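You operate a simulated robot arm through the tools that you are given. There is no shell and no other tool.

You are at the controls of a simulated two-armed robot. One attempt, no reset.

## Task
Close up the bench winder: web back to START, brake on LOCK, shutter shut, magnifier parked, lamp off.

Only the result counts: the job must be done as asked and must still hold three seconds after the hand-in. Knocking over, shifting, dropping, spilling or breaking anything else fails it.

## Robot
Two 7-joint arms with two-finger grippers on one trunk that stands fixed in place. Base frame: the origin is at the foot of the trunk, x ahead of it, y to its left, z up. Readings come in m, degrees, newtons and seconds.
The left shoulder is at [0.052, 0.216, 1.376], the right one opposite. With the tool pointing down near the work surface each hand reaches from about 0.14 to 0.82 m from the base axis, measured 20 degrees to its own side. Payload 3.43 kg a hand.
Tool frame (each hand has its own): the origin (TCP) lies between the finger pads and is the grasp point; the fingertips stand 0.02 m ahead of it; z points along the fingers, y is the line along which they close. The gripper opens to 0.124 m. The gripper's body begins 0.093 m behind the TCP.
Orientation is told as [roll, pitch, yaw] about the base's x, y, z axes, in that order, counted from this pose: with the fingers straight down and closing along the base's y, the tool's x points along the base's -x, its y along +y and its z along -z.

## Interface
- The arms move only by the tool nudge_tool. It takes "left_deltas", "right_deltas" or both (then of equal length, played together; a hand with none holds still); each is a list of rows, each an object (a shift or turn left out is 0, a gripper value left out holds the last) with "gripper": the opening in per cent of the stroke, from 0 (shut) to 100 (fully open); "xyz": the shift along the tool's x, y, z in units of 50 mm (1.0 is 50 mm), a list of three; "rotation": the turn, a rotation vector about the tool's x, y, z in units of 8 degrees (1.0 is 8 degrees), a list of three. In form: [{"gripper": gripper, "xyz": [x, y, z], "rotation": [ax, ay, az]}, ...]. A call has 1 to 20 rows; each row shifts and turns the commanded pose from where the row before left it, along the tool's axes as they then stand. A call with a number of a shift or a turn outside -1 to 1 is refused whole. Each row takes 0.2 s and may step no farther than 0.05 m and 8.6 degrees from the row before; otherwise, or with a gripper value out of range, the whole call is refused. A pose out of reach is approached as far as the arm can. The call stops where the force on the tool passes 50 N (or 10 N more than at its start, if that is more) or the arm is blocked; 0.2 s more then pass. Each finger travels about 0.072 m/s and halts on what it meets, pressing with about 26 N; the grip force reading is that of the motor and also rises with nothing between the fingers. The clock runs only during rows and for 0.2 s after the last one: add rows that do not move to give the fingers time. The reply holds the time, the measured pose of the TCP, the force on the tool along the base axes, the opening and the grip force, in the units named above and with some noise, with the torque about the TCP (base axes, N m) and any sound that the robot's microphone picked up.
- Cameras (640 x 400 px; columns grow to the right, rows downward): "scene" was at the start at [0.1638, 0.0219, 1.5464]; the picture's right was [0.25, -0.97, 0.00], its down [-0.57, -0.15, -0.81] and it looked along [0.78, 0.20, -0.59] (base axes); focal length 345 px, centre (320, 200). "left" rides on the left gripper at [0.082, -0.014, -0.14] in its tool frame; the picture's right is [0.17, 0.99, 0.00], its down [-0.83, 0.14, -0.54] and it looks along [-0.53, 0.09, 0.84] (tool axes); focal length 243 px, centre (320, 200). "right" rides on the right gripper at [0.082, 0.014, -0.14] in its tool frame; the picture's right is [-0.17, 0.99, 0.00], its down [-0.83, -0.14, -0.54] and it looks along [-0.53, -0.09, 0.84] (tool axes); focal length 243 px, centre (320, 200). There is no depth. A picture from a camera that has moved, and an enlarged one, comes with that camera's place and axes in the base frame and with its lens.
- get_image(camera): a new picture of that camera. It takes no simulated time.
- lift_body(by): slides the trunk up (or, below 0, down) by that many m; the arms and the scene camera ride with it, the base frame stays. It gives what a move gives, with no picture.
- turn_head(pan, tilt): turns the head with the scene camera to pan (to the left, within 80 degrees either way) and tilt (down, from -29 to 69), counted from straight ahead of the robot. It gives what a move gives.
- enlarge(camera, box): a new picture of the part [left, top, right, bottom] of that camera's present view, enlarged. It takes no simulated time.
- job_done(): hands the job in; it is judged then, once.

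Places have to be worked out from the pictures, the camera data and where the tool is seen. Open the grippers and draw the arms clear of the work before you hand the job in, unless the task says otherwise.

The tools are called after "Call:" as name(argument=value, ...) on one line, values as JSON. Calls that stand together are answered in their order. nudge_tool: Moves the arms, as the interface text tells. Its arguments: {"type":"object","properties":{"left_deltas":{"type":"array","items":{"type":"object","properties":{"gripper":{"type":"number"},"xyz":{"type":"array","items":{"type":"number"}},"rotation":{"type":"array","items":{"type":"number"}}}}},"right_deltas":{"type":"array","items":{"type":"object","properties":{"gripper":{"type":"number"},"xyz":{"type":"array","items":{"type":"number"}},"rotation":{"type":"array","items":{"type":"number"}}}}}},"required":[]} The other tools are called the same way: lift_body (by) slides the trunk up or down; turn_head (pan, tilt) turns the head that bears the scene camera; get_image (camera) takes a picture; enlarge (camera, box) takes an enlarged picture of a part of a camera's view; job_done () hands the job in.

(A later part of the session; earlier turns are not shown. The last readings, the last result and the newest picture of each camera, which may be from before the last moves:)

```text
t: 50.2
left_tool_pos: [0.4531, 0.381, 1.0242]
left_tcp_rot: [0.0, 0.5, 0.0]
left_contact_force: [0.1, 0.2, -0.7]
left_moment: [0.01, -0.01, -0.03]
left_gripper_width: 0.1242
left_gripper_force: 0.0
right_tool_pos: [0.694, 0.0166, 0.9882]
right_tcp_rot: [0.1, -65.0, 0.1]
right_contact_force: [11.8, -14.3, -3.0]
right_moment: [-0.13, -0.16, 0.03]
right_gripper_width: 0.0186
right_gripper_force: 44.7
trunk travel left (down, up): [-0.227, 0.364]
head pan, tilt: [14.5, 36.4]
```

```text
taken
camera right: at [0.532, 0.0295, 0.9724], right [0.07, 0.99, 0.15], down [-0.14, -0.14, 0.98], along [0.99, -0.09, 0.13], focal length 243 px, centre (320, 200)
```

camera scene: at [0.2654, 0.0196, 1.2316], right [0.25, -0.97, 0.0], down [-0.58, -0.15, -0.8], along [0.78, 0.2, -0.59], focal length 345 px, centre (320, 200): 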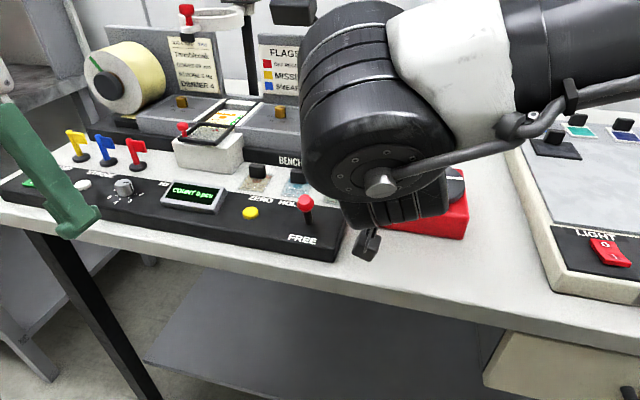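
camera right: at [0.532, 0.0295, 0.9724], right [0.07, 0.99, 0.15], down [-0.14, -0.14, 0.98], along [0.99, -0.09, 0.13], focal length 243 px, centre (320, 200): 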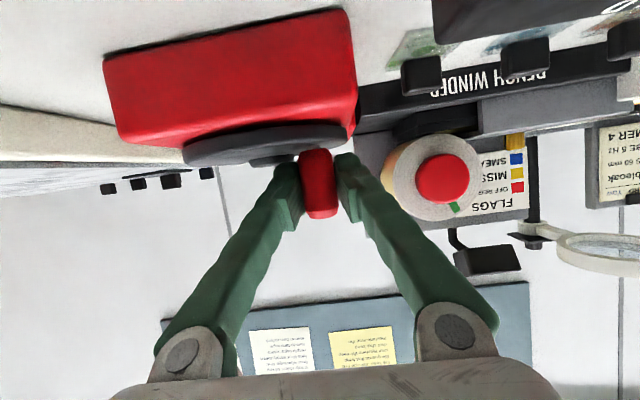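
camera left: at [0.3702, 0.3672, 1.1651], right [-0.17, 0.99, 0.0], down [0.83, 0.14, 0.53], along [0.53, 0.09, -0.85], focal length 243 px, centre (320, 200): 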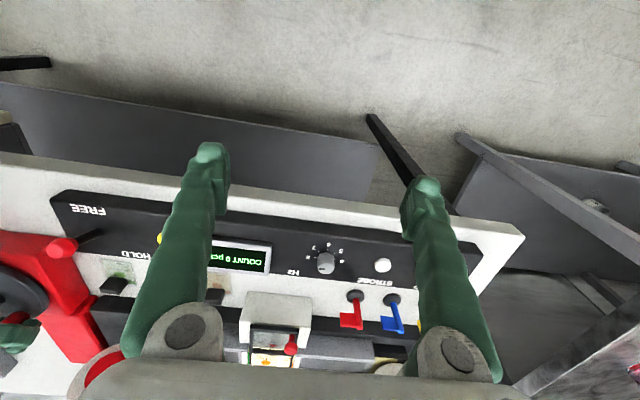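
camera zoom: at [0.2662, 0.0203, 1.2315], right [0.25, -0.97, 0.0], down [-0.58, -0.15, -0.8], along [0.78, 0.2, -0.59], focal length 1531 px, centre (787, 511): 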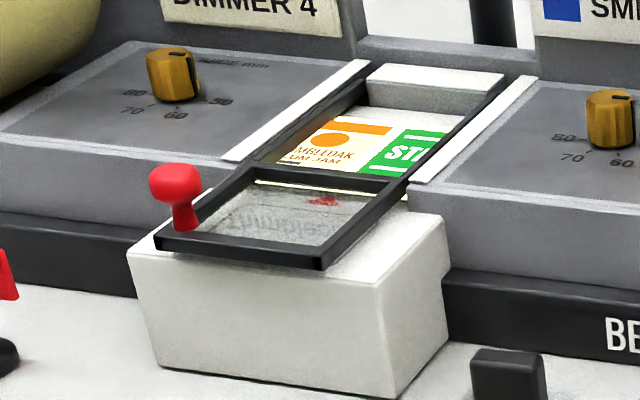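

START is moving into view, reading "STA". I'll do another 40°.

Call:
nudge_tool(right_deltas=[{"xyz": [0.0515, -0.1, -0.11]}, {"xyz": [0.043, -0.12, -0.0925]}, {"xyz": [0.034, -0.136, -0.0725]}, {"xyz": [0.023, -0.146, -0.049]}, {"xyz": [0, 0, 0]}])

Call:
enlarge(camera="scene", box=[165, 85, 265, 175])

Call:
get_image(camera="right")

```text
t: 51.4
left_tool_pos: [0.4558, 0.3804, 1.0231]
left_tcp_rot: [0.1, 0.7, 0.0]
left_contact_force: [0.0, 0.1, 0.2]
left_moment: [0.0, -0.01, -0.02]
left_gripper_width: 0.1241
left_gripper_force: 0.1
right_tool_pos: [0.6778, -0.0097, 0.9891]
right_tcp_rot: [0.2, -65.1, 0.1]
right_contact_force: [34.0, -7.3, 4.1]
right_moment: [-0.05, -0.75, -0.01]
right_gripper_width: 0.0187
right_gripper_force: 45.5
trunk travel left (down, up): [-0.227, 0.364]
head pan, tilt: [14.5, 36.4]
```

```text
4.44 times, centred on (215, 130) of scene
camera zoom: at [0.2682, 0.021, 1.231], right [0.25, -0.97, 0.0], down [-0.58, -0.15, -0.8], along [0.78, 0.2, -0.6], focal length 1531 px, centre (787, 511)
```

zoom: 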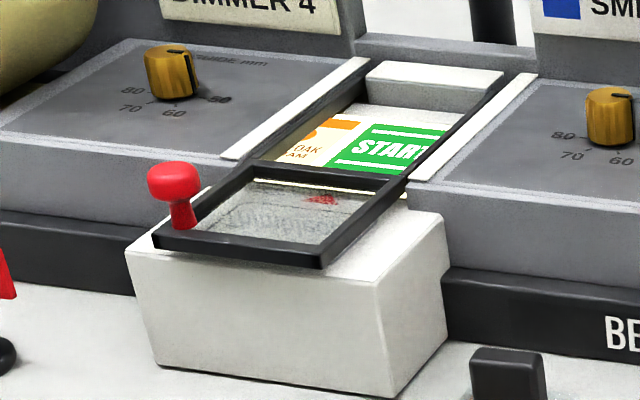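

```text
taken
camera right: at [0.5162, 0.005, 0.9725], right [0.07, 0.99, 0.15], down [-0.14, -0.14, 0.98], along [0.99, -0.09, 0.13], focal length 243 px, centre (320, 200)
```

right: 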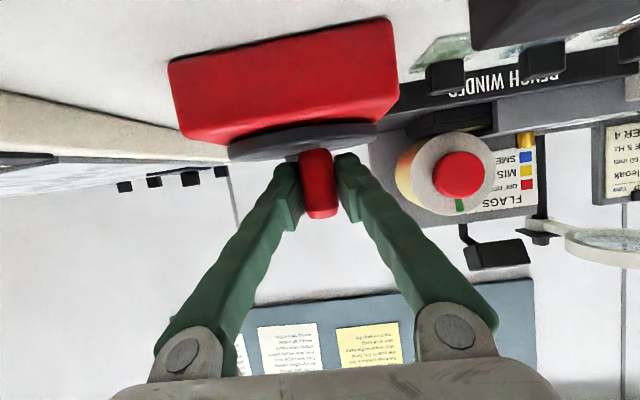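

Nearly there, though there's some outward strain. I'll correct x by +4 mm and turn 15° more.

Call:
nudge_tool(right_deltas=[{"xyz": [-0.02, -0.117, 0.042]}, {"xyz": [-0.009, -0.117, 0.018]}, {"xyz": [0, 0, 0]}])

Call:
enlarge(camera="scene", box=[195, 100, 255, 140])

Call:
enlarge(camera="scene", box=[165, 85, 265, 175])

```text
t: 52.2
left_tool_pos: [0.4532, 0.3823, 1.0246]
left_tcp_rot: [0.0, 0.5, 0.0]
left_contact_force: [-0.2, 0.9, -0.1]
left_moment: [-0.01, 0.01, 0.0]
left_gripper_width: 0.1239
left_gripper_force: 0.0
right_tool_pos: [0.6751, -0.017, 0.9893]
right_tcp_rot: [0.0, -65.0, 0.4]
right_contact_force: [1.8, 0.0, 4.6]
right_moment: [0.15, 0.34, -0.01]
right_gripper_width: 0.0188
right_gripper_force: 44.8
trunk travel left (down, up): [-0.227, 0.364]
head pan, tilt: [14.5, 36.4]
```

```text
10.00 times, centred on (225, 120) of scene
camera zoom: at [0.2643, 0.022, 1.2319], right [0.25, -0.97, 0.0], down [-0.57, -0.15, -0.8], along [0.78, 0.2, -0.59], focal length 3446 px, centre (1270, 1000)
```

zoom: 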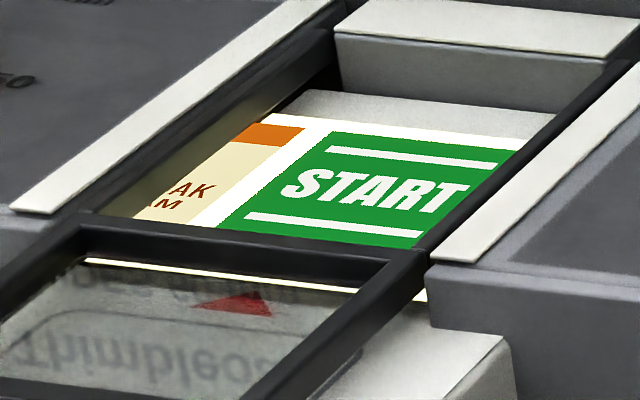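

```text
4.44 times, centred on (215, 130) of scene
camera zoom: at [0.2643, 0.022, 1.2319], right [0.25, -0.97, 0.0], down [-0.57, -0.15, -0.8], along [0.78, 0.2, -0.59], focal length 1531 px, centre (787, 511)
```

zoom: 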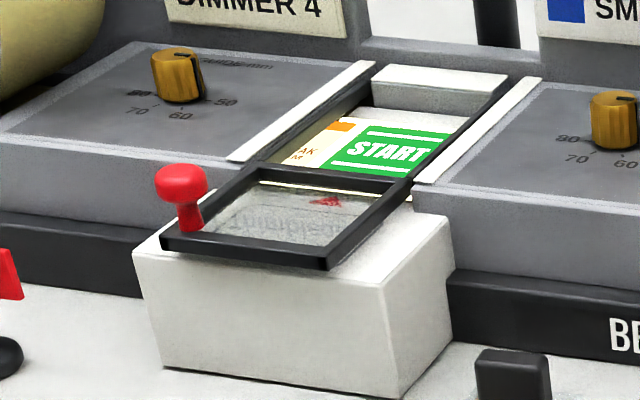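

START is almost centred. For a proper top-down check against the pointer, I'll move the left hand up and forward so its camera looks down on the gate.

Call:
nudge_tool(left_deltas=[{"xyz": [-0.3, 0, -0.85]}, {"xyz": [-0.3, 0, -0.85]}, {"xyz": [-0.3, 0, -0.85]}, {"xyz": [-0.3, 0, -0.85]}, {"xyz": [0, 0, 0]}])

Call:
get_image(camera="left")

```text
t: 53.4
left_tool_pos: [0.4871, 0.3827, 1.1165]
left_tcp_rot: [-0.1, 0.2, 0.0]
left_contact_force: [-0.6, -0.1, 0.1]
left_moment: [0.0, 0.02, -0.01]
left_gripper_width: 0.1238
left_gripper_force: 0.0
left hand out of reach, approached as far as the arm can: row 3, 4
right_tool_pos: [0.6786, -0.0196, 0.9902]
right_tcp_rot: [-0.1, -65.1, 0.4]
right_contact_force: [4.2, 0.7, -8.0]
right_moment: [-0.17, 0.22, 0.01]
right_gripper_width: 0.0165
right_gripper_force: 45.2
trunk travel left (down, up): [-0.227, 0.364]
head pan, tilt: [14.5, 36.4]
```

```text
taken
camera left: at [0.4047, 0.3686, 1.2551], right [-0.17, 0.99, 0.0], down [0.83, 0.14, 0.53], along [0.53, 0.09, -0.84], focal length 243 px, centre (320, 200)
```

left: 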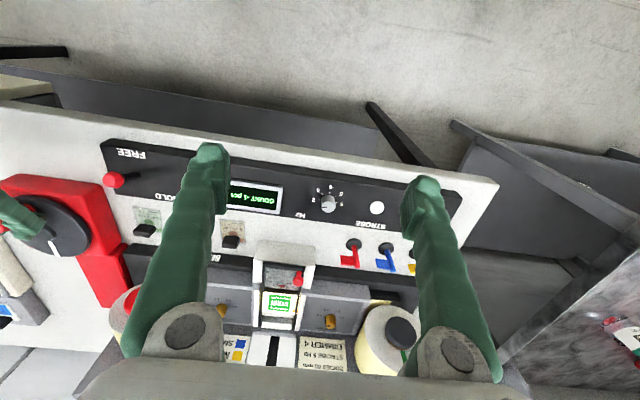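

The gate is visible. I'll zoom on it and on the crank grip.

Call:
enlarge(camera="left", box=[245, 250, 335, 330])

Call:
get_image(camera="right")

Call:
enlarge(camera="left", box=[0, 160, 130, 290])

Call:
enlarge(camera="scene", box=[195, 100, 255, 140])

```text
5.00 times, centred on (290, 290) of left
camera zoom: at [0.4047, 0.3686, 1.2551], right [-0.17, 0.99, 0.0], down [0.83, 0.14, 0.53], along [0.53, 0.09, -0.84], focal length 1213 px, centre (470, -250)
```

zoom: 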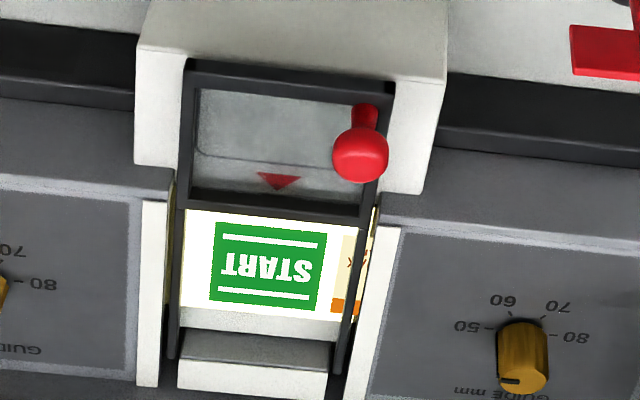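

```text
taken
camera right: at [0.5172, -0.0057, 0.9725], right [0.07, 0.99, 0.15], down [-0.14, -0.14, 0.98], along [0.99, -0.09, 0.13], focal length 243 px, centre (320, 200)
```

right: 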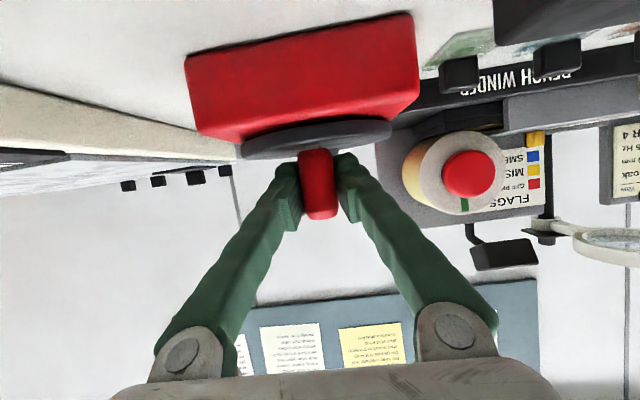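

```text
3.08 times, centred on (65, 225) of left
camera zoom: at [0.4047, 0.3686, 1.2551], right [-0.17, 0.99, 0.0], down [0.83, 0.14, 0.53], along [0.53, 0.09, -0.84], focal length 746 px, centre (1105, 123)
```

zoom: 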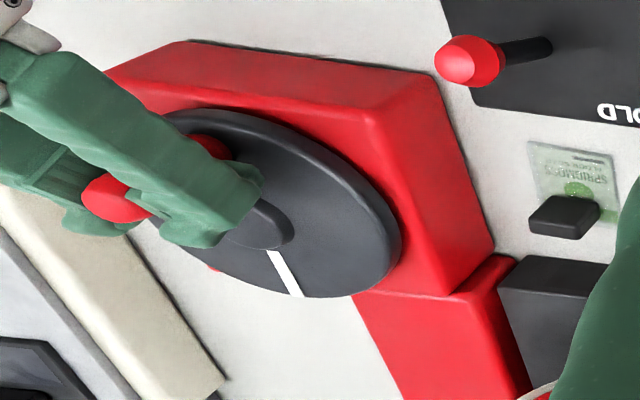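

```text
10.00 times, centred on (225, 120) of scene
camera zoom: at [0.2656, 0.0219, 1.2315], right [0.25, -0.97, 0.0], down [-0.58, -0.15, -0.8], along [0.78, 0.2, -0.59], focal length 3446 px, centre (1270, 1000)
```

zoom: 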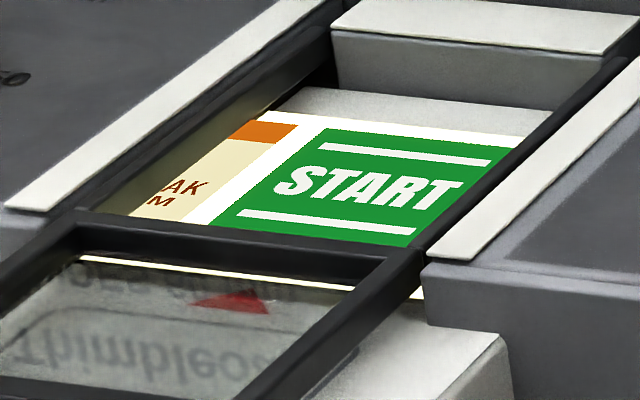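

START looks about centred under the pointer. I'll measure it more precisely at higher zoom.

Call:
enlarge(camera="left", box=[265, 264, 325, 314])

Call:
enlarge(camera="scene", box=[155, 180, 235, 220])

```text
8.00 times, centred on (295, 289) of left
camera zoom: at [0.4047, 0.3686, 1.2551], right [-0.17, 0.99, 0.0], down [0.83, 0.14, 0.53], along [0.53, 0.09, -0.84], focal length 1941 px, centre (520, -512)
```

zoom: 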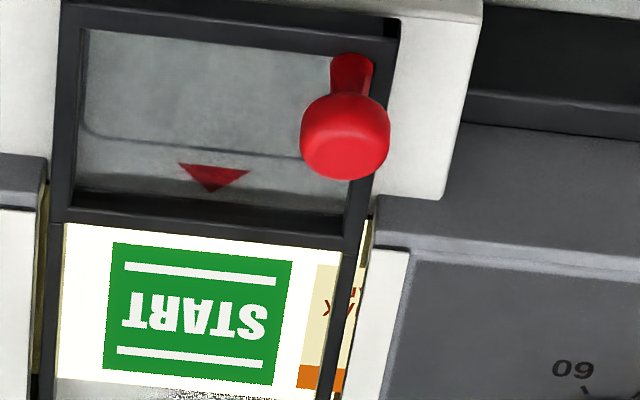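

```text
8.00 times, centred on (195, 200) of scene
camera zoom: at [0.2656, 0.0219, 1.2315], right [0.25, -0.97, 0.0], down [-0.58, -0.15, -0.8], along [0.78, 0.2, -0.59], focal length 2756 px, centre (1320, 200)
```

zoom: 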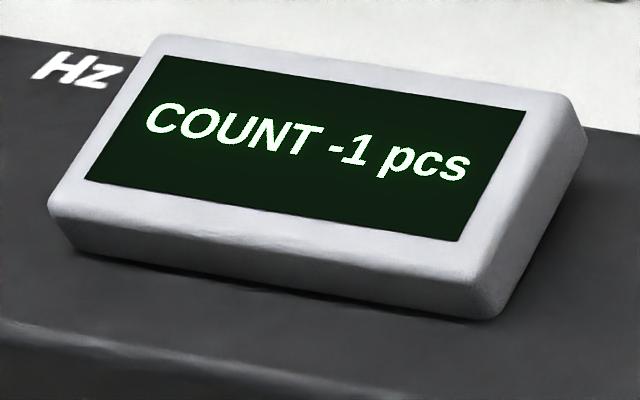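

The pointer and the START patch both come out at y ≈ 0.361, so the web is on START to within about 1 mm. I'll release the crank gently and check it stays put.

Call:
nudge_tool(right_deltas=[{"gripper": 20}, {"gripper": 40}, {"xyz": [0, 0, 0]}])

Call:
enlarge(camera="left", box=[265, 264, 325, 314])

Call:
get_image(camera="right")

```text
t: 54.2
left_tool_pos: [0.486, 0.3816, 1.1155]
left_tcp_rot: [0.0, 0.2, 0.0]
left_contact_force: [1.0, 0.2, -0.1]
left_moment: [0.03, 0.01, 0.01]
left_gripper_width: 0.1239
left_gripper_force: 0.1
right_tool_pos: [0.6766, -0.019, 0.9907]
right_tcp_rot: [0.0, -65.1, 0.4]
right_contact_force: [-0.4, 0.4, -0.3]
right_moment: [0.02, -0.02, 0.03]
right_gripper_width: 0.0497
right_gripper_force: 0.0
trunk travel left (down, up): [-0.227, 0.364]
head pan, tilt: [14.5, 36.4]
```

```text
8.00 times, centred on (295, 289) of left
camera zoom: at [0.4033, 0.3686, 1.2556], right [-0.17, 0.99, 0.0], down [0.83, 0.14, 0.54], along [0.53, 0.09, -0.84], focal length 1941 px, centre (520, -512)
```

zoom: 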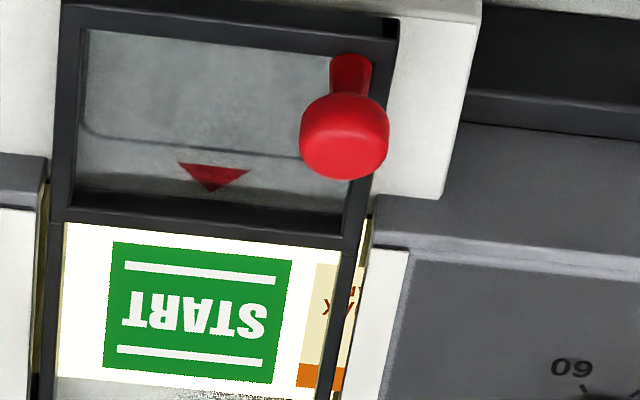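

```text
taken
camera right: at [0.516, -0.0055, 0.9734], right [0.07, 0.99, 0.15], down [-0.14, -0.14, 0.98], along [0.99, -0.08, 0.13], focal length 243 px, centre (320, 200)
```

right: 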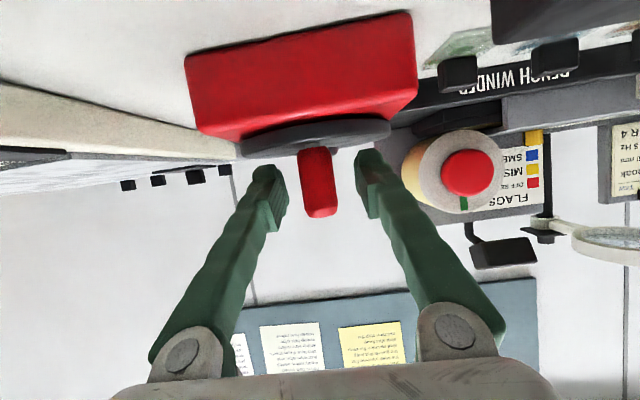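

The web stayed exactly on START. I'll lift the right hand off the handle and withdraw it to the right, out of the left arm's way.

Call:
nudge_tool(right_deltas=[{"xyz": [-0.423, 0, -0.197]}, {"xyz": [-0.423, 0, -0.197]}, {"xyz": [-0.423, 0, -0.197]}, {"xyz": [0.3, -0.4, -0.65]}, {"xyz": [0.3, -0.4, -0.65]}, {"xyz": [0.3, -0.4, -0.65]}, {"xyz": [0.3, -0.4, -0.65]}, {"xyz": [0, 0, 0]}])

Call:
get_image(camera="scene")

```text
t: 56.0
left_tool_pos: [0.4857, 0.3825, 1.1154]
left_tcp_rot: [-0.2, 0.2, 0.0]
left_contact_force: [0.3, 1.1, 0.3]
left_moment: [-0.01, -0.04, -0.01]
left_gripper_width: 0.124
left_gripper_force: 0.0
right_tool_pos: [0.6643, -0.1078, 1.0071]
right_tcp_rot: [0.2, -65.0, 0.2]
right_contact_force: [0.5, 0.2, -0.2]
right_moment: [0.03, 0.02, 0.01]
right_gripper_width: 0.0493
right_gripper_force: 0.0
right hand out of reach, approached as far as the arm can: row 3, 4, 5, 6, 7
trunk travel left (down, up): [-0.227, 0.364]
head pan, tilt: [14.5, 36.4]
```

```text
taken
camera scene: at [0.2644, 0.0224, 1.2318], right [0.25, -0.97, 0.0], down [-0.57, -0.15, -0.8], along [0.78, 0.2, -0.59], focal length 345 px, centre (320, 200)
```

scene: 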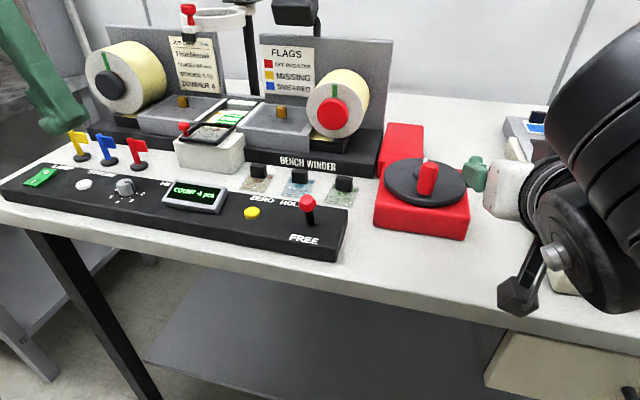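

The right arm hit a limit while retreating. I'll check the web and crank were not touched.

Call:
enlarge(camera="left", box=[265, 264, 325, 314])

Call:
get_image(camera="right")

Call:
get_image(camera="left")

```text
8.00 times, centred on (295, 289) of left
camera zoom: at [0.4034, 0.3691, 1.2554], right [-0.17, 0.99, 0.0], down [0.83, 0.14, 0.54], along [0.53, 0.09, -0.84], focal length 1941 px, centre (520, -512)
```

zoom: 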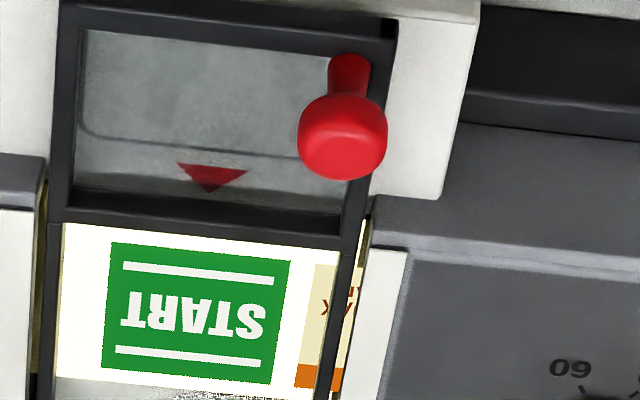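

```text
taken
camera right: at [0.5027, -0.0947, 0.9915], right [0.06, 0.99, 0.15], down [-0.14, -0.14, 0.98], along [0.99, -0.08, 0.13], focal length 243 px, centre (320, 200)
```

right: 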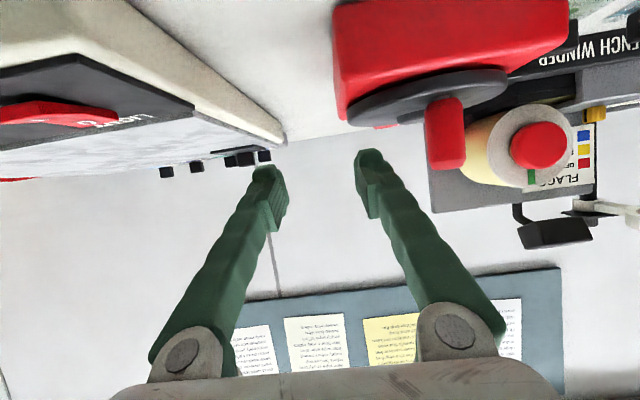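

```text
taken
camera left: at [0.4034, 0.3691, 1.2554], right [-0.17, 0.99, 0.0], down [0.83, 0.14, 0.54], along [0.53, 0.09, -0.84], focal length 243 px, centre (320, 200)
```

left: 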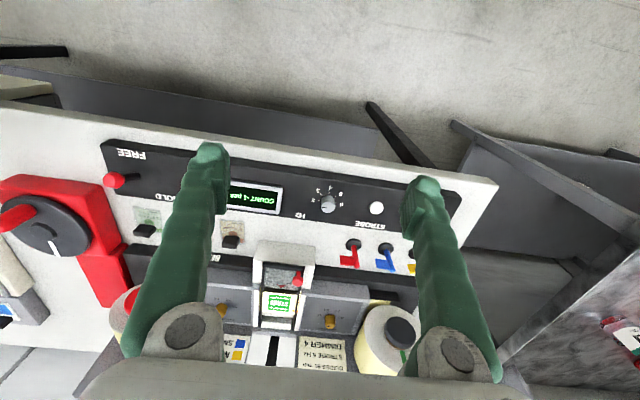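

Web and crank are intact. Next is the brake, so I'll bring the left hand in front of and above the lever.

Call:
nudge_tool(left_deltas=[{"gripper": 45, "xyz": [-0.05, -0.857, 0.15]}, {"xyz": [-0.05, -0.857, 0.15]}, {"xyz": [-0.05, -0.857, 0.15]}, {"xyz": [-0.05, -0.857, 0.15]}, {"xyz": [-0.05, -0.857, 0.15]}, {"xyz": [-0.05, -0.857, 0.15]}, {"xyz": [0, 0, 0]}])

Call:
get_image(camera="left")

Call:
get_image(camera="scene")

```text
t: 57.6
left_tool_pos: [0.4629, 0.2178, 1.0505]
left_tcp_rot: [-0.3, 0.3, 0.0]
left_contact_force: [-0.5, 0.6, -1.0]
left_moment: [0.02, -0.01, 0.03]
left_gripper_width: 0.056
left_gripper_force: 0.1
left hand out of reach, approached as far as the arm can: row 2, 3, 4, 5, 6
right_tool_pos: [0.6647, -0.1075, 1.0074]
right_tcp_rot: [0.3, -65.0, 0.3]
right_contact_force: [-0.4, -0.4, 0.0]
right_moment: [0.01, -0.01, 0.0]
right_gripper_width: 0.0497
right_gripper_force: 0.1
trunk travel left (down, up): [-0.227, 0.364]
head pan, tilt: [14.5, 36.4]
```

```text
taken
camera left: at [0.3798, 0.205, 1.1901], right [-0.17, 0.99, 0.0], down [0.83, 0.14, 0.53], along [0.53, 0.08, -0.85], focal length 243 px, centre (320, 200)
```

left: 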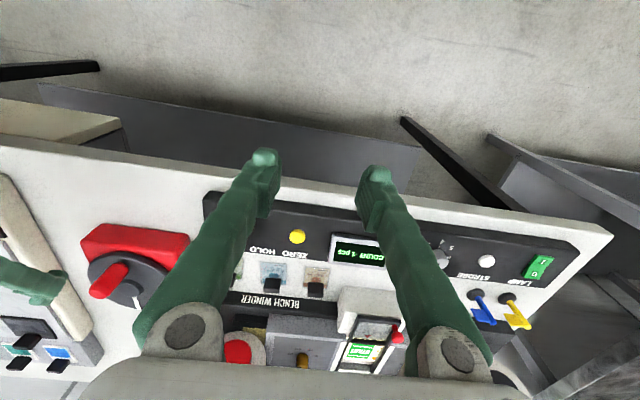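

```text
taken
camera scene: at [0.2644, 0.022, 1.2318], right [0.25, -0.97, 0.0], down [-0.57, -0.15, -0.8], along [0.78, 0.2, -0.59], focal length 345 px, centre (320, 200)
```

scene: 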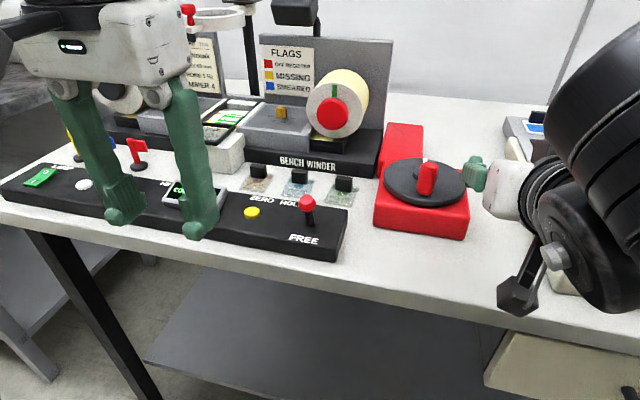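

With the tool vertical the left arm has the same limit. I'll tilt the left hand forward to about -50°.

Call:
nudge_tool(left_deltas=[{"rotation": [0, -0.9, 0]}, {"rotation": [0, -0.9, 0]}, {"rotation": [0, -0.9, 0]}, {"rotation": [0, -0.9, 0]}, {"rotation": [0, -0.9, 0]}, {"rotation": [0, -0.9, 0]}, {"rotation": [0, -0.9, 0]}, {"xyz": [0, 0, 0]}])

```text
t: 59.4
left_tool_pos: [0.4484, 0.3252, 1.1147]
left_tcp_rot: [0.0, -31.9, -0.1]
left_contact_force: [-0.8, -0.1, -0.4]
left_moment: [0.01, 0.03, -0.02]
left_gripper_width: 0.0558
left_gripper_force: 0.0
left hand out of reach, approached as far as the arm can: row 1, 2, 3, 4, 5, 6, 7
right_tool_pos: [0.6631, -0.1083, 1.0071]
right_tcp_rot: [0.2, -65.0, 0.3]
right_contact_force: [-0.2, 0.4, -0.8]
right_moment: [-0.01, 0.03, -0.01]
right_gripper_width: 0.0495
right_gripper_force: 0.1
trunk travel left (down, up): [-0.227, 0.364]
head pan, tilt: [14.5, 36.4]
```

Too close to the body for that tilt. I'll move the left hand forward first, then tilt more.

Call:
nudge_tool(left_deltas=[{"xyz": [-0.68, 0, 0.42]}, {"xyz": [-0.68, 0, 0.42]}, {"xyz": [-0.5, 0, 0.3]}, {"rotation": [0, -0.8, 0]}, {"rotation": [0, -0.8, 0]}, {"rotation": [0, -0.8, 0]}, {"rotation": [0, -0.8, 0]}, {"xyz": [0, 0, 0]}])

```text
t: 61.2
left_tool_pos: [0.561, 0.3223, 1.1089]
left_tcp_rot: [1.4, -50.9, -2.4]
left_contact_force: [-0.7, -0.7, 0.4]
left_moment: [-0.04, 0.0, -0.02]
left_gripper_width: 0.0561
left_gripper_force: 0.1
left hand out of reach, approached as far as the arm can: row 6, 7
right_tool_pos: [0.6656, -0.106, 1.0075]
right_tcp_rot: [0.0, -65.0, 0.5]
right_contact_force: [-1.1, 0.1, 0.2]
right_moment: [-0.01, 0.01, -0.03]
right_gripper_width: 0.0495
right_gripper_force: 0.1
trunk travel left (down, up): [-0.227, 0.364]
head pan, tilt: [14.5, 36.4]
```

Now I'll move the left hand sideways to above the brake lever.

Call:
nudge_tool(left_deltas=[{"xyz": [0.1, -0.788, 0.12]}, {"xyz": [0.1, -0.788, 0.12]}, {"xyz": [0.1, -0.788, 0.12]}, {"xyz": [0.1, -0.788, 0.12]}, {"xyz": [0.1, -0.788, 0.12]}, {"xyz": [0, 0, 0]}])

Call:
get_image(camera="left")

Call:
get_image(camera="scene")

```text
t: 62.6
left_tool_pos: [0.5608, 0.3198, 1.1105]
left_tcp_rot: [1.5, -50.9, -2.5]
left_contact_force: [-0.5, 0.3, -0.2]
left_moment: [0.0, 0.01, 0.04]
left_gripper_width: 0.0559
left_gripper_force: 0.1
left hand out of reach, approached as far as the arm can: row 1, 2, 3, 4, 5
right_tool_pos: [0.6643, -0.1082, 1.0083]
right_tcp_rot: [0.1, -65.0, 0.2]
right_contact_force: [-0.6, -0.2, 0.3]
right_moment: [-0.01, 0.0, -0.01]
right_gripper_width: 0.0495
right_gripper_force: 0.0
trunk travel left (down, up): [-0.227, 0.364]
head pan, tilt: [14.5, 36.4]
```

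```text
taken
camera left: at [0.3987, 0.3094, 1.1344], right [-0.08, 0.99, -0.11], down [0.11, 0.12, 0.99], along [0.99, 0.07, -0.12], focal length 243 px, centre (320, 200)
```

left: 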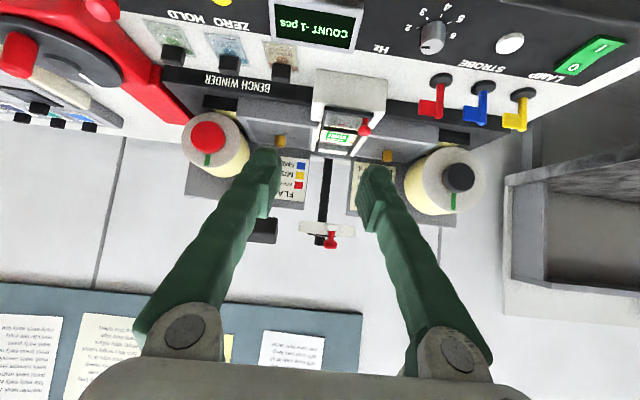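

```text
taken
camera scene: at [0.2645, 0.022, 1.2318], right [0.25, -0.97, 0.0], down [-0.57, -0.15, -0.8], along [0.78, 0.2, -0.59], focal length 345 px, centre (320, 200)
```

scene: 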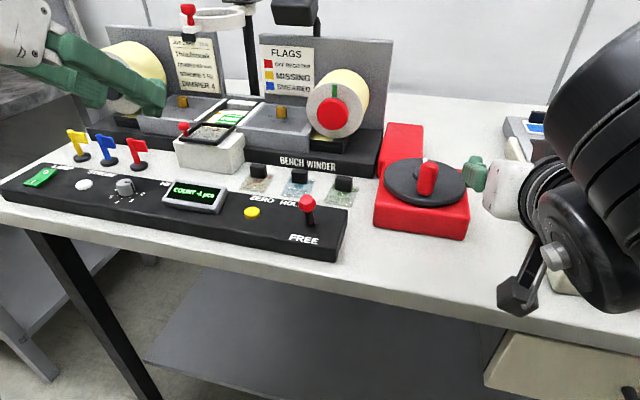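

Stuck again, since high and close-in is the limit here. The right arm worked at low z with a steep tilt, so I'll descend with the left first.

Call:
nudge_tool(left_deltas=[{"xyz": [0.363, 0, 0.293]}, {"xyz": [0.363, 0, 0.293]}, {"xyz": [0.3, 0, 0.24]}, {"xyz": [0, 0, 0]}])

```text
t: 63.6
left_tool_pos: [0.5703, 0.3257, 1.05]
left_tcp_rot: [1.4, -50.8, -2.3]
left_contact_force: [-1.4, -0.2, -0.7]
left_moment: [-0.02, -0.02, -0.02]
left_gripper_width: 0.0559
left_gripper_force: 0.0
left hand out of reach, approached as far as the arm can: row 2, 3
right_tool_pos: [0.6634, -0.1071, 1.0082]
right_tcp_rot: [0.1, -65.0, 0.4]
right_contact_force: [-0.7, 0.4, -0.2]
right_moment: [-0.01, -0.03, -0.01]
right_gripper_width: 0.0495
right_gripper_force: 0.0
trunk travel left (down, up): [-0.227, 0.364]
head pan, tilt: [14.5, 36.4]
```

For targets close to the body, a higher trunk should help. Both hands have clear air above, so I'll raise the trunk 0.25 m.

Call:
lift_body(by=0.25)

Call:
get_image(camera="scene")

```text
t: 66.2
left_tool_pos: [0.5702, 0.327, 1.2997]
left_tcp_rot: [1.6, -50.9, -2.4]
left_contact_force: [0.8, -0.5, 0.2]
left_moment: [0.02, 0.03, -0.01]
left_gripper_width: 0.0558
left_gripper_force: 0.1
right_tool_pos: [0.6632, -0.106, 1.256]
right_tcp_rot: [0.0, -65.1, 0.3]
right_contact_force: [-0.2, 0.2, 0.5]
right_moment: [-0.02, -0.01, -0.01]
right_gripper_width: 0.0495
right_gripper_force: 0.1
trunk travel left (down, up): [-0.477, 0.114]
head pan, tilt: [14.5, 36.4]
```

```text
taken
camera scene: at [0.1923, 0.0221, 1.4902], right [0.25, -0.97, 0.0], down [-0.57, -0.15, -0.8], along [0.78, 0.2, -0.59], focal length 345 px, centre (320, 200)
```

scene: 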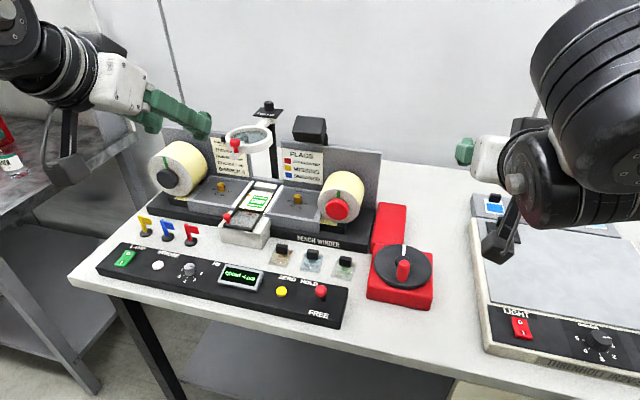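

Clear view now. I'll bring the left hand toward the brake lever while easing its tilt.

Call:
nudge_tool(left_deltas=[{"xyz": [0.45, -0.657, 0.24], "rotation": [0, 0.42, 0]}, {"xyz": [0.43, -0.657, 0.26], "rotation": [0, 0.42, 0]}, {"xyz": [0.41, -0.657, 0.28], "rotation": [0, 0.42, 0]}, {"xyz": [0.39, -0.657, 0.3], "rotation": [0, 0.42, 0]}, {"xyz": [0.37, -0.657, 0.32], "rotation": [0, 0.42, 0]}, {"xyz": [0.35, -0.657, 0.34], "rotation": [0, 0.42, 0]}, {"xyz": [0, 0, 0]}])

Call:
get_image(camera="left")

Call:
get_image(camera="scene")

```text
t: 67.8
left_tool_pos: [0.6021, 0.2052, 1.163]
left_tcp_rot: [0.9, -30.7, -1.7]
left_contact_force: [0.0, 0.3, 0.4]
left_moment: [0.0, 0.01, -0.03]
left_gripper_width: 0.0556
left_gripper_force: 0.1
left hand out of reach, approached as far as the arm can: row 1, 2, 3, 4, 5, 6
right_tool_pos: [0.6632, -0.1057, 1.258]
right_tcp_rot: [-0.1, -65.2, 0.4]
right_contact_force: [0.2, -0.4, 0.4]
right_moment: [-0.01, -0.01, -0.01]
right_gripper_width: 0.0498
right_gripper_force: 0.0
trunk travel left (down, up): [-0.477, 0.114]
head pan, tilt: [14.5, 36.4]
```

```text
taken
camera left: at [0.4578, 0.1934, 1.2416], right [-0.12, 0.99, -0.07], down [0.44, 0.12, 0.89], along [0.89, 0.07, -0.45], focal length 243 px, centre (320, 200)
```

left: 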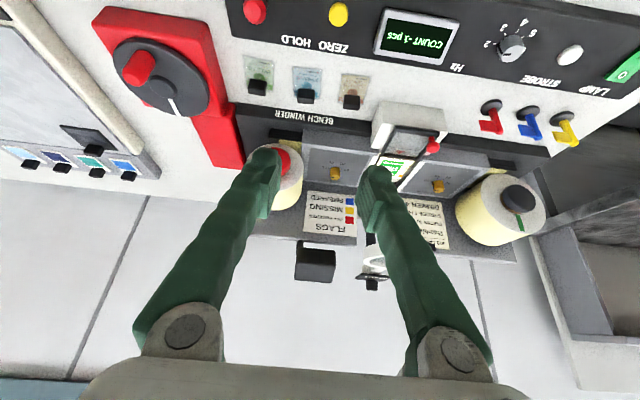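

```text
taken
camera scene: at [0.1922, 0.022, 1.4904], right [0.25, -0.97, 0.0], down [-0.57, -0.15, -0.8], along [0.78, 0.2, -0.59], focal length 345 px, centre (320, 200)
```

scene: 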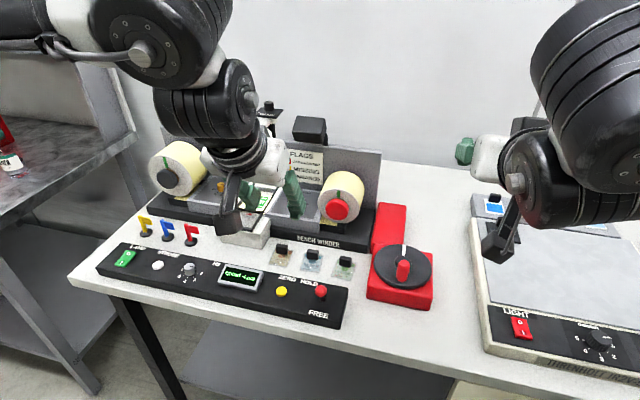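

I'm getting closer. Next step goes down and to the right toward the lever.

Call:
nudge_tool(left_deltas=[{"xyz": [0.343, -0.4, 0.377]}, {"xyz": [0.343, -0.4, 0.377]}, {"xyz": [0.343, -0.4, 0.377]}, {"xyz": [0.2, -0.4, 0.2]}, {"xyz": [0, 0, 0]}])

Call:
get_image(camera="left")

```text
t: 69.0
left_tool_pos: [0.6007, 0.2023, 1.0956]
left_tcp_rot: [1.0, -30.7, -2.0]
left_contact_force: [0.0, 0.3, -0.2]
left_moment: [0.02, -0.02, -0.02]
left_gripper_width: 0.0558
left_gripper_force: 0.1
left hand out of reach, approached as far as the arm can: row 1, 2, 3, 4
right_tool_pos: [0.663, -0.106, 1.2571]
right_tcp_rot: [0.1, -65.1, 0.3]
right_contact_force: [-0.6, 0.3, -0.1]
right_moment: [-0.01, 0.01, -0.01]
right_gripper_width: 0.0494
right_gripper_force: 0.2
trunk travel left (down, up): [-0.477, 0.114]
head pan, tilt: [14.5, 36.4]
```

```text
taken
camera left: at [0.4582, 0.191, 1.1743], right [-0.12, 0.99, -0.07], down [0.44, 0.12, 0.89], along [0.89, 0.07, -0.45], focal length 243 px, centre (320, 200)
```

left: 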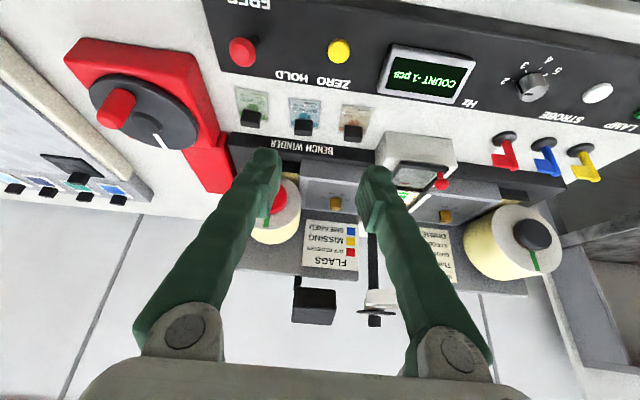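

Sideways motion is stuck at y ≈ 0.20. I'll try a steeper tilt here, which freed the right arm earlier.

Call:
nudge_tool(left_deltas=[{"rotation": [0, -0.9, 0]}, {"rotation": [0, -0.9, 0]}, {"rotation": [0, -0.9, 0]}, {"rotation": [0, -0.9, 0]}, {"xyz": [0, -0.4, 0]}, {"xyz": [0, -0.4, 0]}, {"xyz": [0, -0.4, 0]}, {"xyz": [0, 0, 0]}])

```text
t: 70.8
left_tool_pos: [0.6593, 0.1891, 1.104]
left_tcp_rot: [1.5, -59.6, -2.9]
left_contact_force: [-0.7, -0.8, -0.9]
left_moment: [0.0, 0.0, 0.0]
left_gripper_width: 0.0559
left_gripper_force: 0.0
left hand out of reach, approached as far as the arm can: row 1, 2, 3, 4, 5, 6, 7
right_tool_pos: [0.6636, -0.1061, 1.2568]
right_tcp_rot: [0.1, -65.2, 0.3]
right_contact_force: [-0.3, -0.1, -0.5]
right_moment: [-0.03, 0.01, 0.01]
right_gripper_width: 0.0497
right_gripper_force: 0.0
trunk travel left (down, up): [-0.477, 0.114]
head pan, tilt: [14.5, 36.4]
```

The left arm has drifted into a poor configuration. I'll take it back near its home pose, high with the fingers down, and start again from there.

Call:
nudge_tool(left_deltas=[{"xyz": [-0.3, 0.3, -0.7], "rotation": [0, 0.9, 0]}, {"xyz": [-0.3, 0.3, -0.7], "rotation": [0, 0.9, 0]}, {"xyz": [-0.1, 0.3, -0.7], "rotation": [0, 0.9, 0]}, {"xyz": [0, 0.3, -0.7], "rotation": [0, 0.9, 0]}, {"xyz": [0.2, 0.3, -0.6], "rotation": [0, 0.9, 0]}, {"xyz": [0.4, 0.3, -0.5], "rotation": [0, 0.9, 0]}, {"xyz": [0.5, 0.3, -0.5], "rotation": [0, 0.9, 0]}, {"xyz": [0.5, 0.3, -0.4], "rotation": [0, 0.9, 0]}, {"xyz": [0, 0, 0]}])

```text
t: 72.8
left_tool_pos: [0.4791, 0.3185, 1.292]
left_tcp_rot: [0.8, -1.9, -1.3]
left_contact_force: [-0.9, 0.6, 0.8]
left_moment: [0.0, 0.04, -0.02]
left_gripper_width: 0.0557
left_gripper_force: 0.1
left hand out of reach, approached as far as the arm can: row 1
right_tool_pos: [0.6642, -0.1054, 1.2568]
right_tcp_rot: [-0.1, -65.1, 0.3]
right_contact_force: [-0.6, -0.4, -0.6]
right_moment: [0.02, 0.0, 0.0]
right_gripper_width: 0.0495
right_gripper_force: 0.0
trunk travel left (down, up): [-0.477, 0.114]
head pan, tilt: [14.5, 36.4]
```

The left hand is vertical and free again. I'll move it across to y ≈ 0.13 at this height.

Call:
nudge_tool(left_deltas=[{"xyz": [0, -0.65, 0], "rotation": [0.05, 0.1, -0.08]}, {"xyz": [0, -0.65, 0], "rotation": [0.05, 0.1, -0.08]}, {"xyz": [0, -0.65, 0]}, {"xyz": [0, -0.65, 0]}, {"xyz": [0, -0.65, 0]}, {"xyz": [0, -0.5, 0]}, {"xyz": [0, 0, 0]}])

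```text
t: 74.4
left_tool_pos: [0.4436, 0.2219, 1.2676]
left_tcp_rot: [-0.1, -0.5, 0.0]
left_contact_force: [0.6, -0.4, 0.7]
left_moment: [0.0, 0.03, 0.03]
left_gripper_width: 0.0556
left_gripper_force: 0.2
left hand out of reach, approached as far as the arm can: row 2, 3, 4, 5, 6
right_tool_pos: [0.6643, -0.1053, 1.2569]
right_tcp_rot: [0.1, -65.2, 0.3]
right_contact_force: [-0.7, 0.1, -0.4]
right_moment: [0.0, 0.0, 0.0]
right_gripper_width: 0.0494
right_gripper_force: 0.1
trunk travel left (down, up): [-0.477, 0.114]
head pan, tilt: [14.5, 36.4]
```

The left arm stops at y ≈ 0.22 even here. I'll test whether yawing the hand lets it go further in.

Call:
nudge_tool(left_deltas=[{"rotation": [0, 0, -0.9]}, {"rotation": [0, 0, -0.9]}, {"rotation": [0, 0, -0.9]}, {"xyz": [-0.26, -0.6, 0]}, {"xyz": [-0.26, -0.6, 0]}, {"xyz": [0, 0, 0]}])

```text
t: 75.8
left_tool_pos: [0.5079, 0.2855, 1.2764]
left_tcp_rot: [-0.5, -0.5, 21.4]
left_contact_force: [0.3, -0.5, 0.1]
left_moment: [0.0, -0.05, -0.01]
left_gripper_width: 0.0559
left_gripper_force: 0.1
left hand out of reach, approached as far as the arm can: row 1, 2, 3, 4, 5
right_tool_pos: [0.6634, -0.1058, 1.2568]
right_tcp_rot: [-0.2, -65.1, 0.3]
right_contact_force: [0.3, 0.0, 0.1]
right_moment: [-0.02, 0.0, 0.0]
right_gripper_width: 0.0497
right_gripper_force: 0.1
trunk travel left (down, up): [-0.477, 0.114]
head pan, tilt: [14.5, 36.4]
```

Positive yaw makes it worse (y 0.286), so negative yaw should help. I'll try about -30°.

Call:
nudge_tool(left_deltas=[{"rotation": [0, 0, 0.95]}, {"rotation": [0, 0, 0.95]}, {"rotation": [0, 0, 0.95]}, {"rotation": [0, 0, 0.95]}, {"rotation": [0, 0, 0.95]}, {"rotation": [0, 0, 0.95]}, {"rotation": [0, 0, 0.95]}, {"xyz": [0, 0, 0]}])

```text
t: 77.6
left_tool_pos: [0.5083, 0.2877, 1.2753]
left_tcp_rot: [0.2, -0.5, -31.7]
left_contact_force: [0.7, -0.5, -0.9]
left_moment: [-0.01, -0.01, -0.01]
left_gripper_width: 0.056
left_gripper_force: 0.1
right_tool_pos: [0.6638, -0.1052, 1.2567]
right_tcp_rot: [0.0, -65.1, 0.3]
right_contact_force: [0.3, -0.5, -0.3]
right_moment: [-0.01, 0.02, 0.0]
right_gripper_width: 0.0496
right_gripper_force: 0.0
trunk travel left (down, up): [-0.477, 0.114]
head pan, tilt: [14.5, 36.4]
```

That's free. Moving inward now.

Call:
nudge_tool(left_deltas=[{"xyz": [-0.42, -0.68, 0]}, {"xyz": [-0.42, -0.68, 0]}, {"xyz": [-0.42, -0.68, 0]}, {"xyz": [-0.42, -0.68, 0]}, {"xyz": [0, 0, 0]}])

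```text
t: 78.8
left_tool_pos: [0.4655, 0.2293, 1.2459]
left_tcp_rot: [0.2, -0.5, -31.6]
left_contact_force: [0.7, 0.4, -0.3]
left_moment: [0.03, 0.03, -0.02]
left_gripper_width: 0.056
left_gripper_force: 0.0
left hand out of reach, approached as far as the arm can: row 1, 2, 3, 4
right_tool_pos: [0.6633, -0.1049, 1.2576]
right_tcp_rot: [0.1, -65.2, 0.3]
right_contact_force: [1.2, -0.4, -0.2]
right_moment: [-0.02, 0.0, 0.0]
right_gripper_width: 0.0495
right_gripper_force: 0.1
trunk travel left (down, up): [-0.477, 0.114]
head pan, tilt: [14.5, 36.4]
```

The left arm simply can't get further inward in its configuration. The right arm's working zone extends across the middle, so I'll clear the left hand outward and use the right for the brake.

Call:
nudge_tool(left_deltas=[{"xyz": [0.42, 0.68, 0]}, {"xyz": [0.42, 0.68, 0]}, {"xyz": [0.42, 0.68, 0]}, {"xyz": [0.42, 0.68, 0], "rotation": [0, 0, -0.95]}, {"xyz": [0, 0, 0], "rotation": [0, 0, -0.95]}, {"xyz": [0, 0, 0], "rotation": [0, 0, -0.95]}, {"xyz": [0, 0, 0], "rotation": [0, 0, -0.95]}, {"xyz": [0, 0, 0]}], right_deltas=[{"rotation": [0, 0.94, 0]}, {"rotation": [0, 0.94, 0]}, {"rotation": [0, 0.94, 0]}, {"rotation": [0, 0.94, 0]}, {}, {}, {}, {}])

```text
t: 80.6
left_tool_pos: [0.4677, 0.3896, 1.2481]
left_tcp_rot: [0.0, -0.4, -1.1]
left_contact_force: [0.8, -0.3, -0.4]
left_moment: [-0.01, -0.04, 0.0]
left_gripper_width: 0.0558
left_gripper_force: 0.1
right_tool_pos: [0.6497, -0.0903, 1.2331]
right_tcp_rot: [0.2, -35.2, -0.4]
right_contact_force: [0.2, 0.2, -0.1]
right_moment: [0.04, -0.01, -0.01]
right_gripper_width: 0.0497
right_gripper_force: 0.1
right hand out of reach, approached as far as the arm can: row 3, 4
trunk travel left (down, up): [-0.477, 0.114]
head pan, tilt: [14.5, 36.4]
```

Now I'll move the right hand toward the lever: left, down and slightly back.

Call:
nudge_tool(right_deltas=[{"xyz": [0.351, 0.657, 0.103]}, {"xyz": [0.351, 0.657, 0.103]}, {"xyz": [0.351, 0.657, 0.103]}, {"xyz": [0.351, 0.657, 0.103]}, {"xyz": [0.351, 0.657, 0.103]}, {"xyz": [0.351, 0.657, 0.103]}, {"xyz": [0, 0, 0]}])

Call:
get_image(camera="scene")

```text
t: 82.0
left_tool_pos: [0.4689, 0.3901, 1.2475]
left_tcp_rot: [0.0, -0.4, -1.2]
left_contact_force: [0.2, 0.8, 0.4]
left_moment: [-0.02, 0.02, 0.0]
left_gripper_width: 0.0558
left_gripper_force: 0.1
right_tool_pos: [0.6307, 0.0571, 1.204]
right_tcp_rot: [9.7, -34.4, -12.3]
right_contact_force: [0.3, 0.1, 0.0]
right_moment: [-0.04, -0.02, -0.02]
right_gripper_width: 0.0498
right_gripper_force: 0.1
trunk travel left (down, up): [-0.477, 0.114]
head pan, tilt: [14.5, 36.4]
stopped in row 7 (right hand): the arm was blocked; the commanded pose is now the measured one
```

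```text
taken
camera scene: at [0.1924, 0.0221, 1.4903], right [0.25, -0.97, 0.0], down [-0.57, -0.15, -0.8], along [0.78, 0.2, -0.59], focal length 345 px, centre (320, 200)
```

scene: 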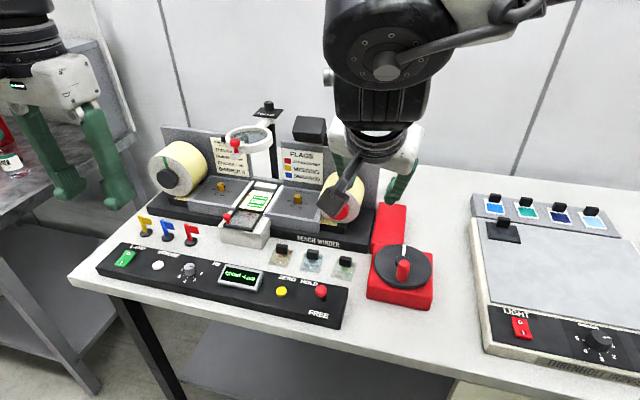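

The right hand accepts roll toward the left. I'll roll it more so the fingertips reach left while the wrist stays right.

Call:
nudge_tool(right_deltas=[{"gripper": 0, "rotation": [-0.766, 0.111, 0.551]}, {"rotation": [-0.766, 0.111, 0.551]}, {"rotation": [-0.766, 0.111, 0.551]}, {}, {}])

```text
t: 83.2
left_tool_pos: [0.4684, 0.39, 1.2471]
left_tcp_rot: [0.1, -0.4, -1.3]
left_contact_force: [0.9, 0.6, 0.0]
left_moment: [0.01, 0.04, -0.01]
left_gripper_width: 0.056
left_gripper_force: 0.0
right_tool_pos: [0.6301, 0.0583, 1.2027]
right_tcp_rot: [34.5, -27.1, -25.0]
right_contact_force: [0.4, -0.4, -0.8]
right_moment: [-0.03, -0.01, 0.03]
right_gripper_width: 0.0
right_gripper_force: 25.8
trunk travel left (down, up): [-0.477, 0.114]
head pan, tilt: [14.5, 36.4]
```

That pose is easy for the arm. I'll descend with fingers closed to a point on the robot side of the lever knob, still above it.

Call:
nudge_tool(right_deltas=[{"xyz": [0.6, -0.118, 0.326]}, {"xyz": [0.6, -0.118, 0.326]}, {"xyz": [0.6, -0.118, 0.326]}, {"xyz": [0.6, -0.118, 0.326]}, {"xyz": [0.6, -0.118, 0.326]}, {}])

Call:
get_image(camera="scene")

Call:
get_image(camera="right")

```text
t: 84.6
left_tool_pos: [0.4679, 0.3899, 1.2473]
left_tcp_rot: [0.2, -0.5, -1.2]
left_contact_force: [0.0, -0.1, -0.1]
left_moment: [0.0, 0.03, 0.01]
left_gripper_width: 0.0558
left_gripper_force: 0.0
right_tool_pos: [0.5546, 0.1205, 1.059]
right_tcp_rot: [34.4, -27.2, -24.9]
right_contact_force: [0.2, 0.5, -0.5]
right_moment: [-0.01, -0.02, -0.02]
right_gripper_width: 0.0
right_gripper_force: 25.9
trunk travel left (down, up): [-0.477, 0.114]
head pan, tilt: [14.5, 36.4]
```

```text
taken
camera scene: at [0.1916, 0.0215, 1.4904], right [0.25, -0.97, 0.0], down [-0.57, -0.15, -0.81], along [0.78, 0.2, -0.59], focal length 345 px, centre (320, 200)
```

scene: 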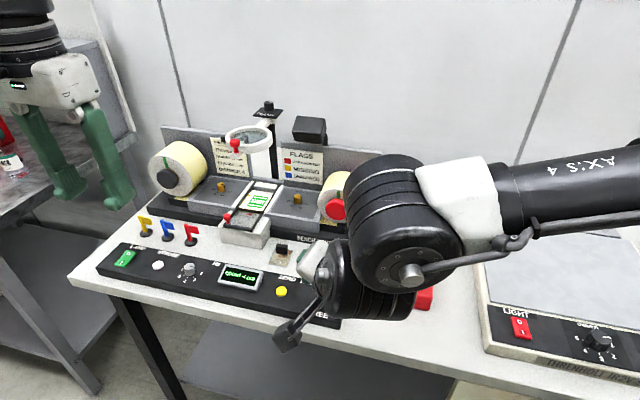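

```text
taken
camera right: at [0.4094, 0.1138, 1.1303], right [0.25, 0.78, 0.57], down [0.34, -0.62, 0.7], along [0.91, 0.02, -0.42], focal length 243 px, centre (320, 200)
```

right: 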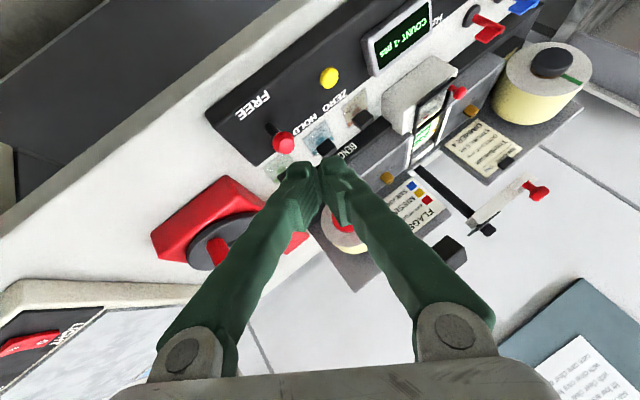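

The knob is confirmed at (0.598, 0.125). I'll lower the closed fingertips behind it.

Call:
nudge_tool(right_deltas=[{"xyz": [0.436, -0.41, 0.496]}, {"xyz": [0.436, -0.41, 0.496]}, {}])

Call:
get_image(camera="right")

```text
t: 85.4
left_tool_pos: [0.4673, 0.3899, 1.2477]
left_tcp_rot: [0.0, -0.5, -1.2]
left_contact_force: [-0.7, -0.1, 0.0]
left_moment: [-0.01, -0.02, 0.01]
left_gripper_width: 0.0557
left_gripper_force: 0.1
right_tool_pos: [0.5424, 0.119, 0.9797]
right_tcp_rot: [34.4, -27.1, -25.0]
right_contact_force: [0.2, -0.3, -0.1]
right_moment: [0.03, 0.01, -0.01]
right_gripper_width: 0.0002
right_gripper_force: 25.9
trunk travel left (down, up): [-0.477, 0.114]
head pan, tilt: [14.5, 36.4]
```

```text
taken
camera right: at [0.3964, 0.1124, 1.0513], right [0.25, 0.78, 0.57], down [0.34, -0.62, 0.71], along [0.91, 0.02, -0.42], focal length 243 px, centre (320, 200)
```

right: 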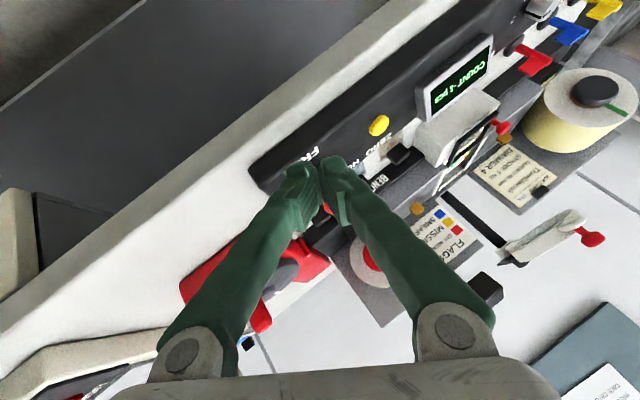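

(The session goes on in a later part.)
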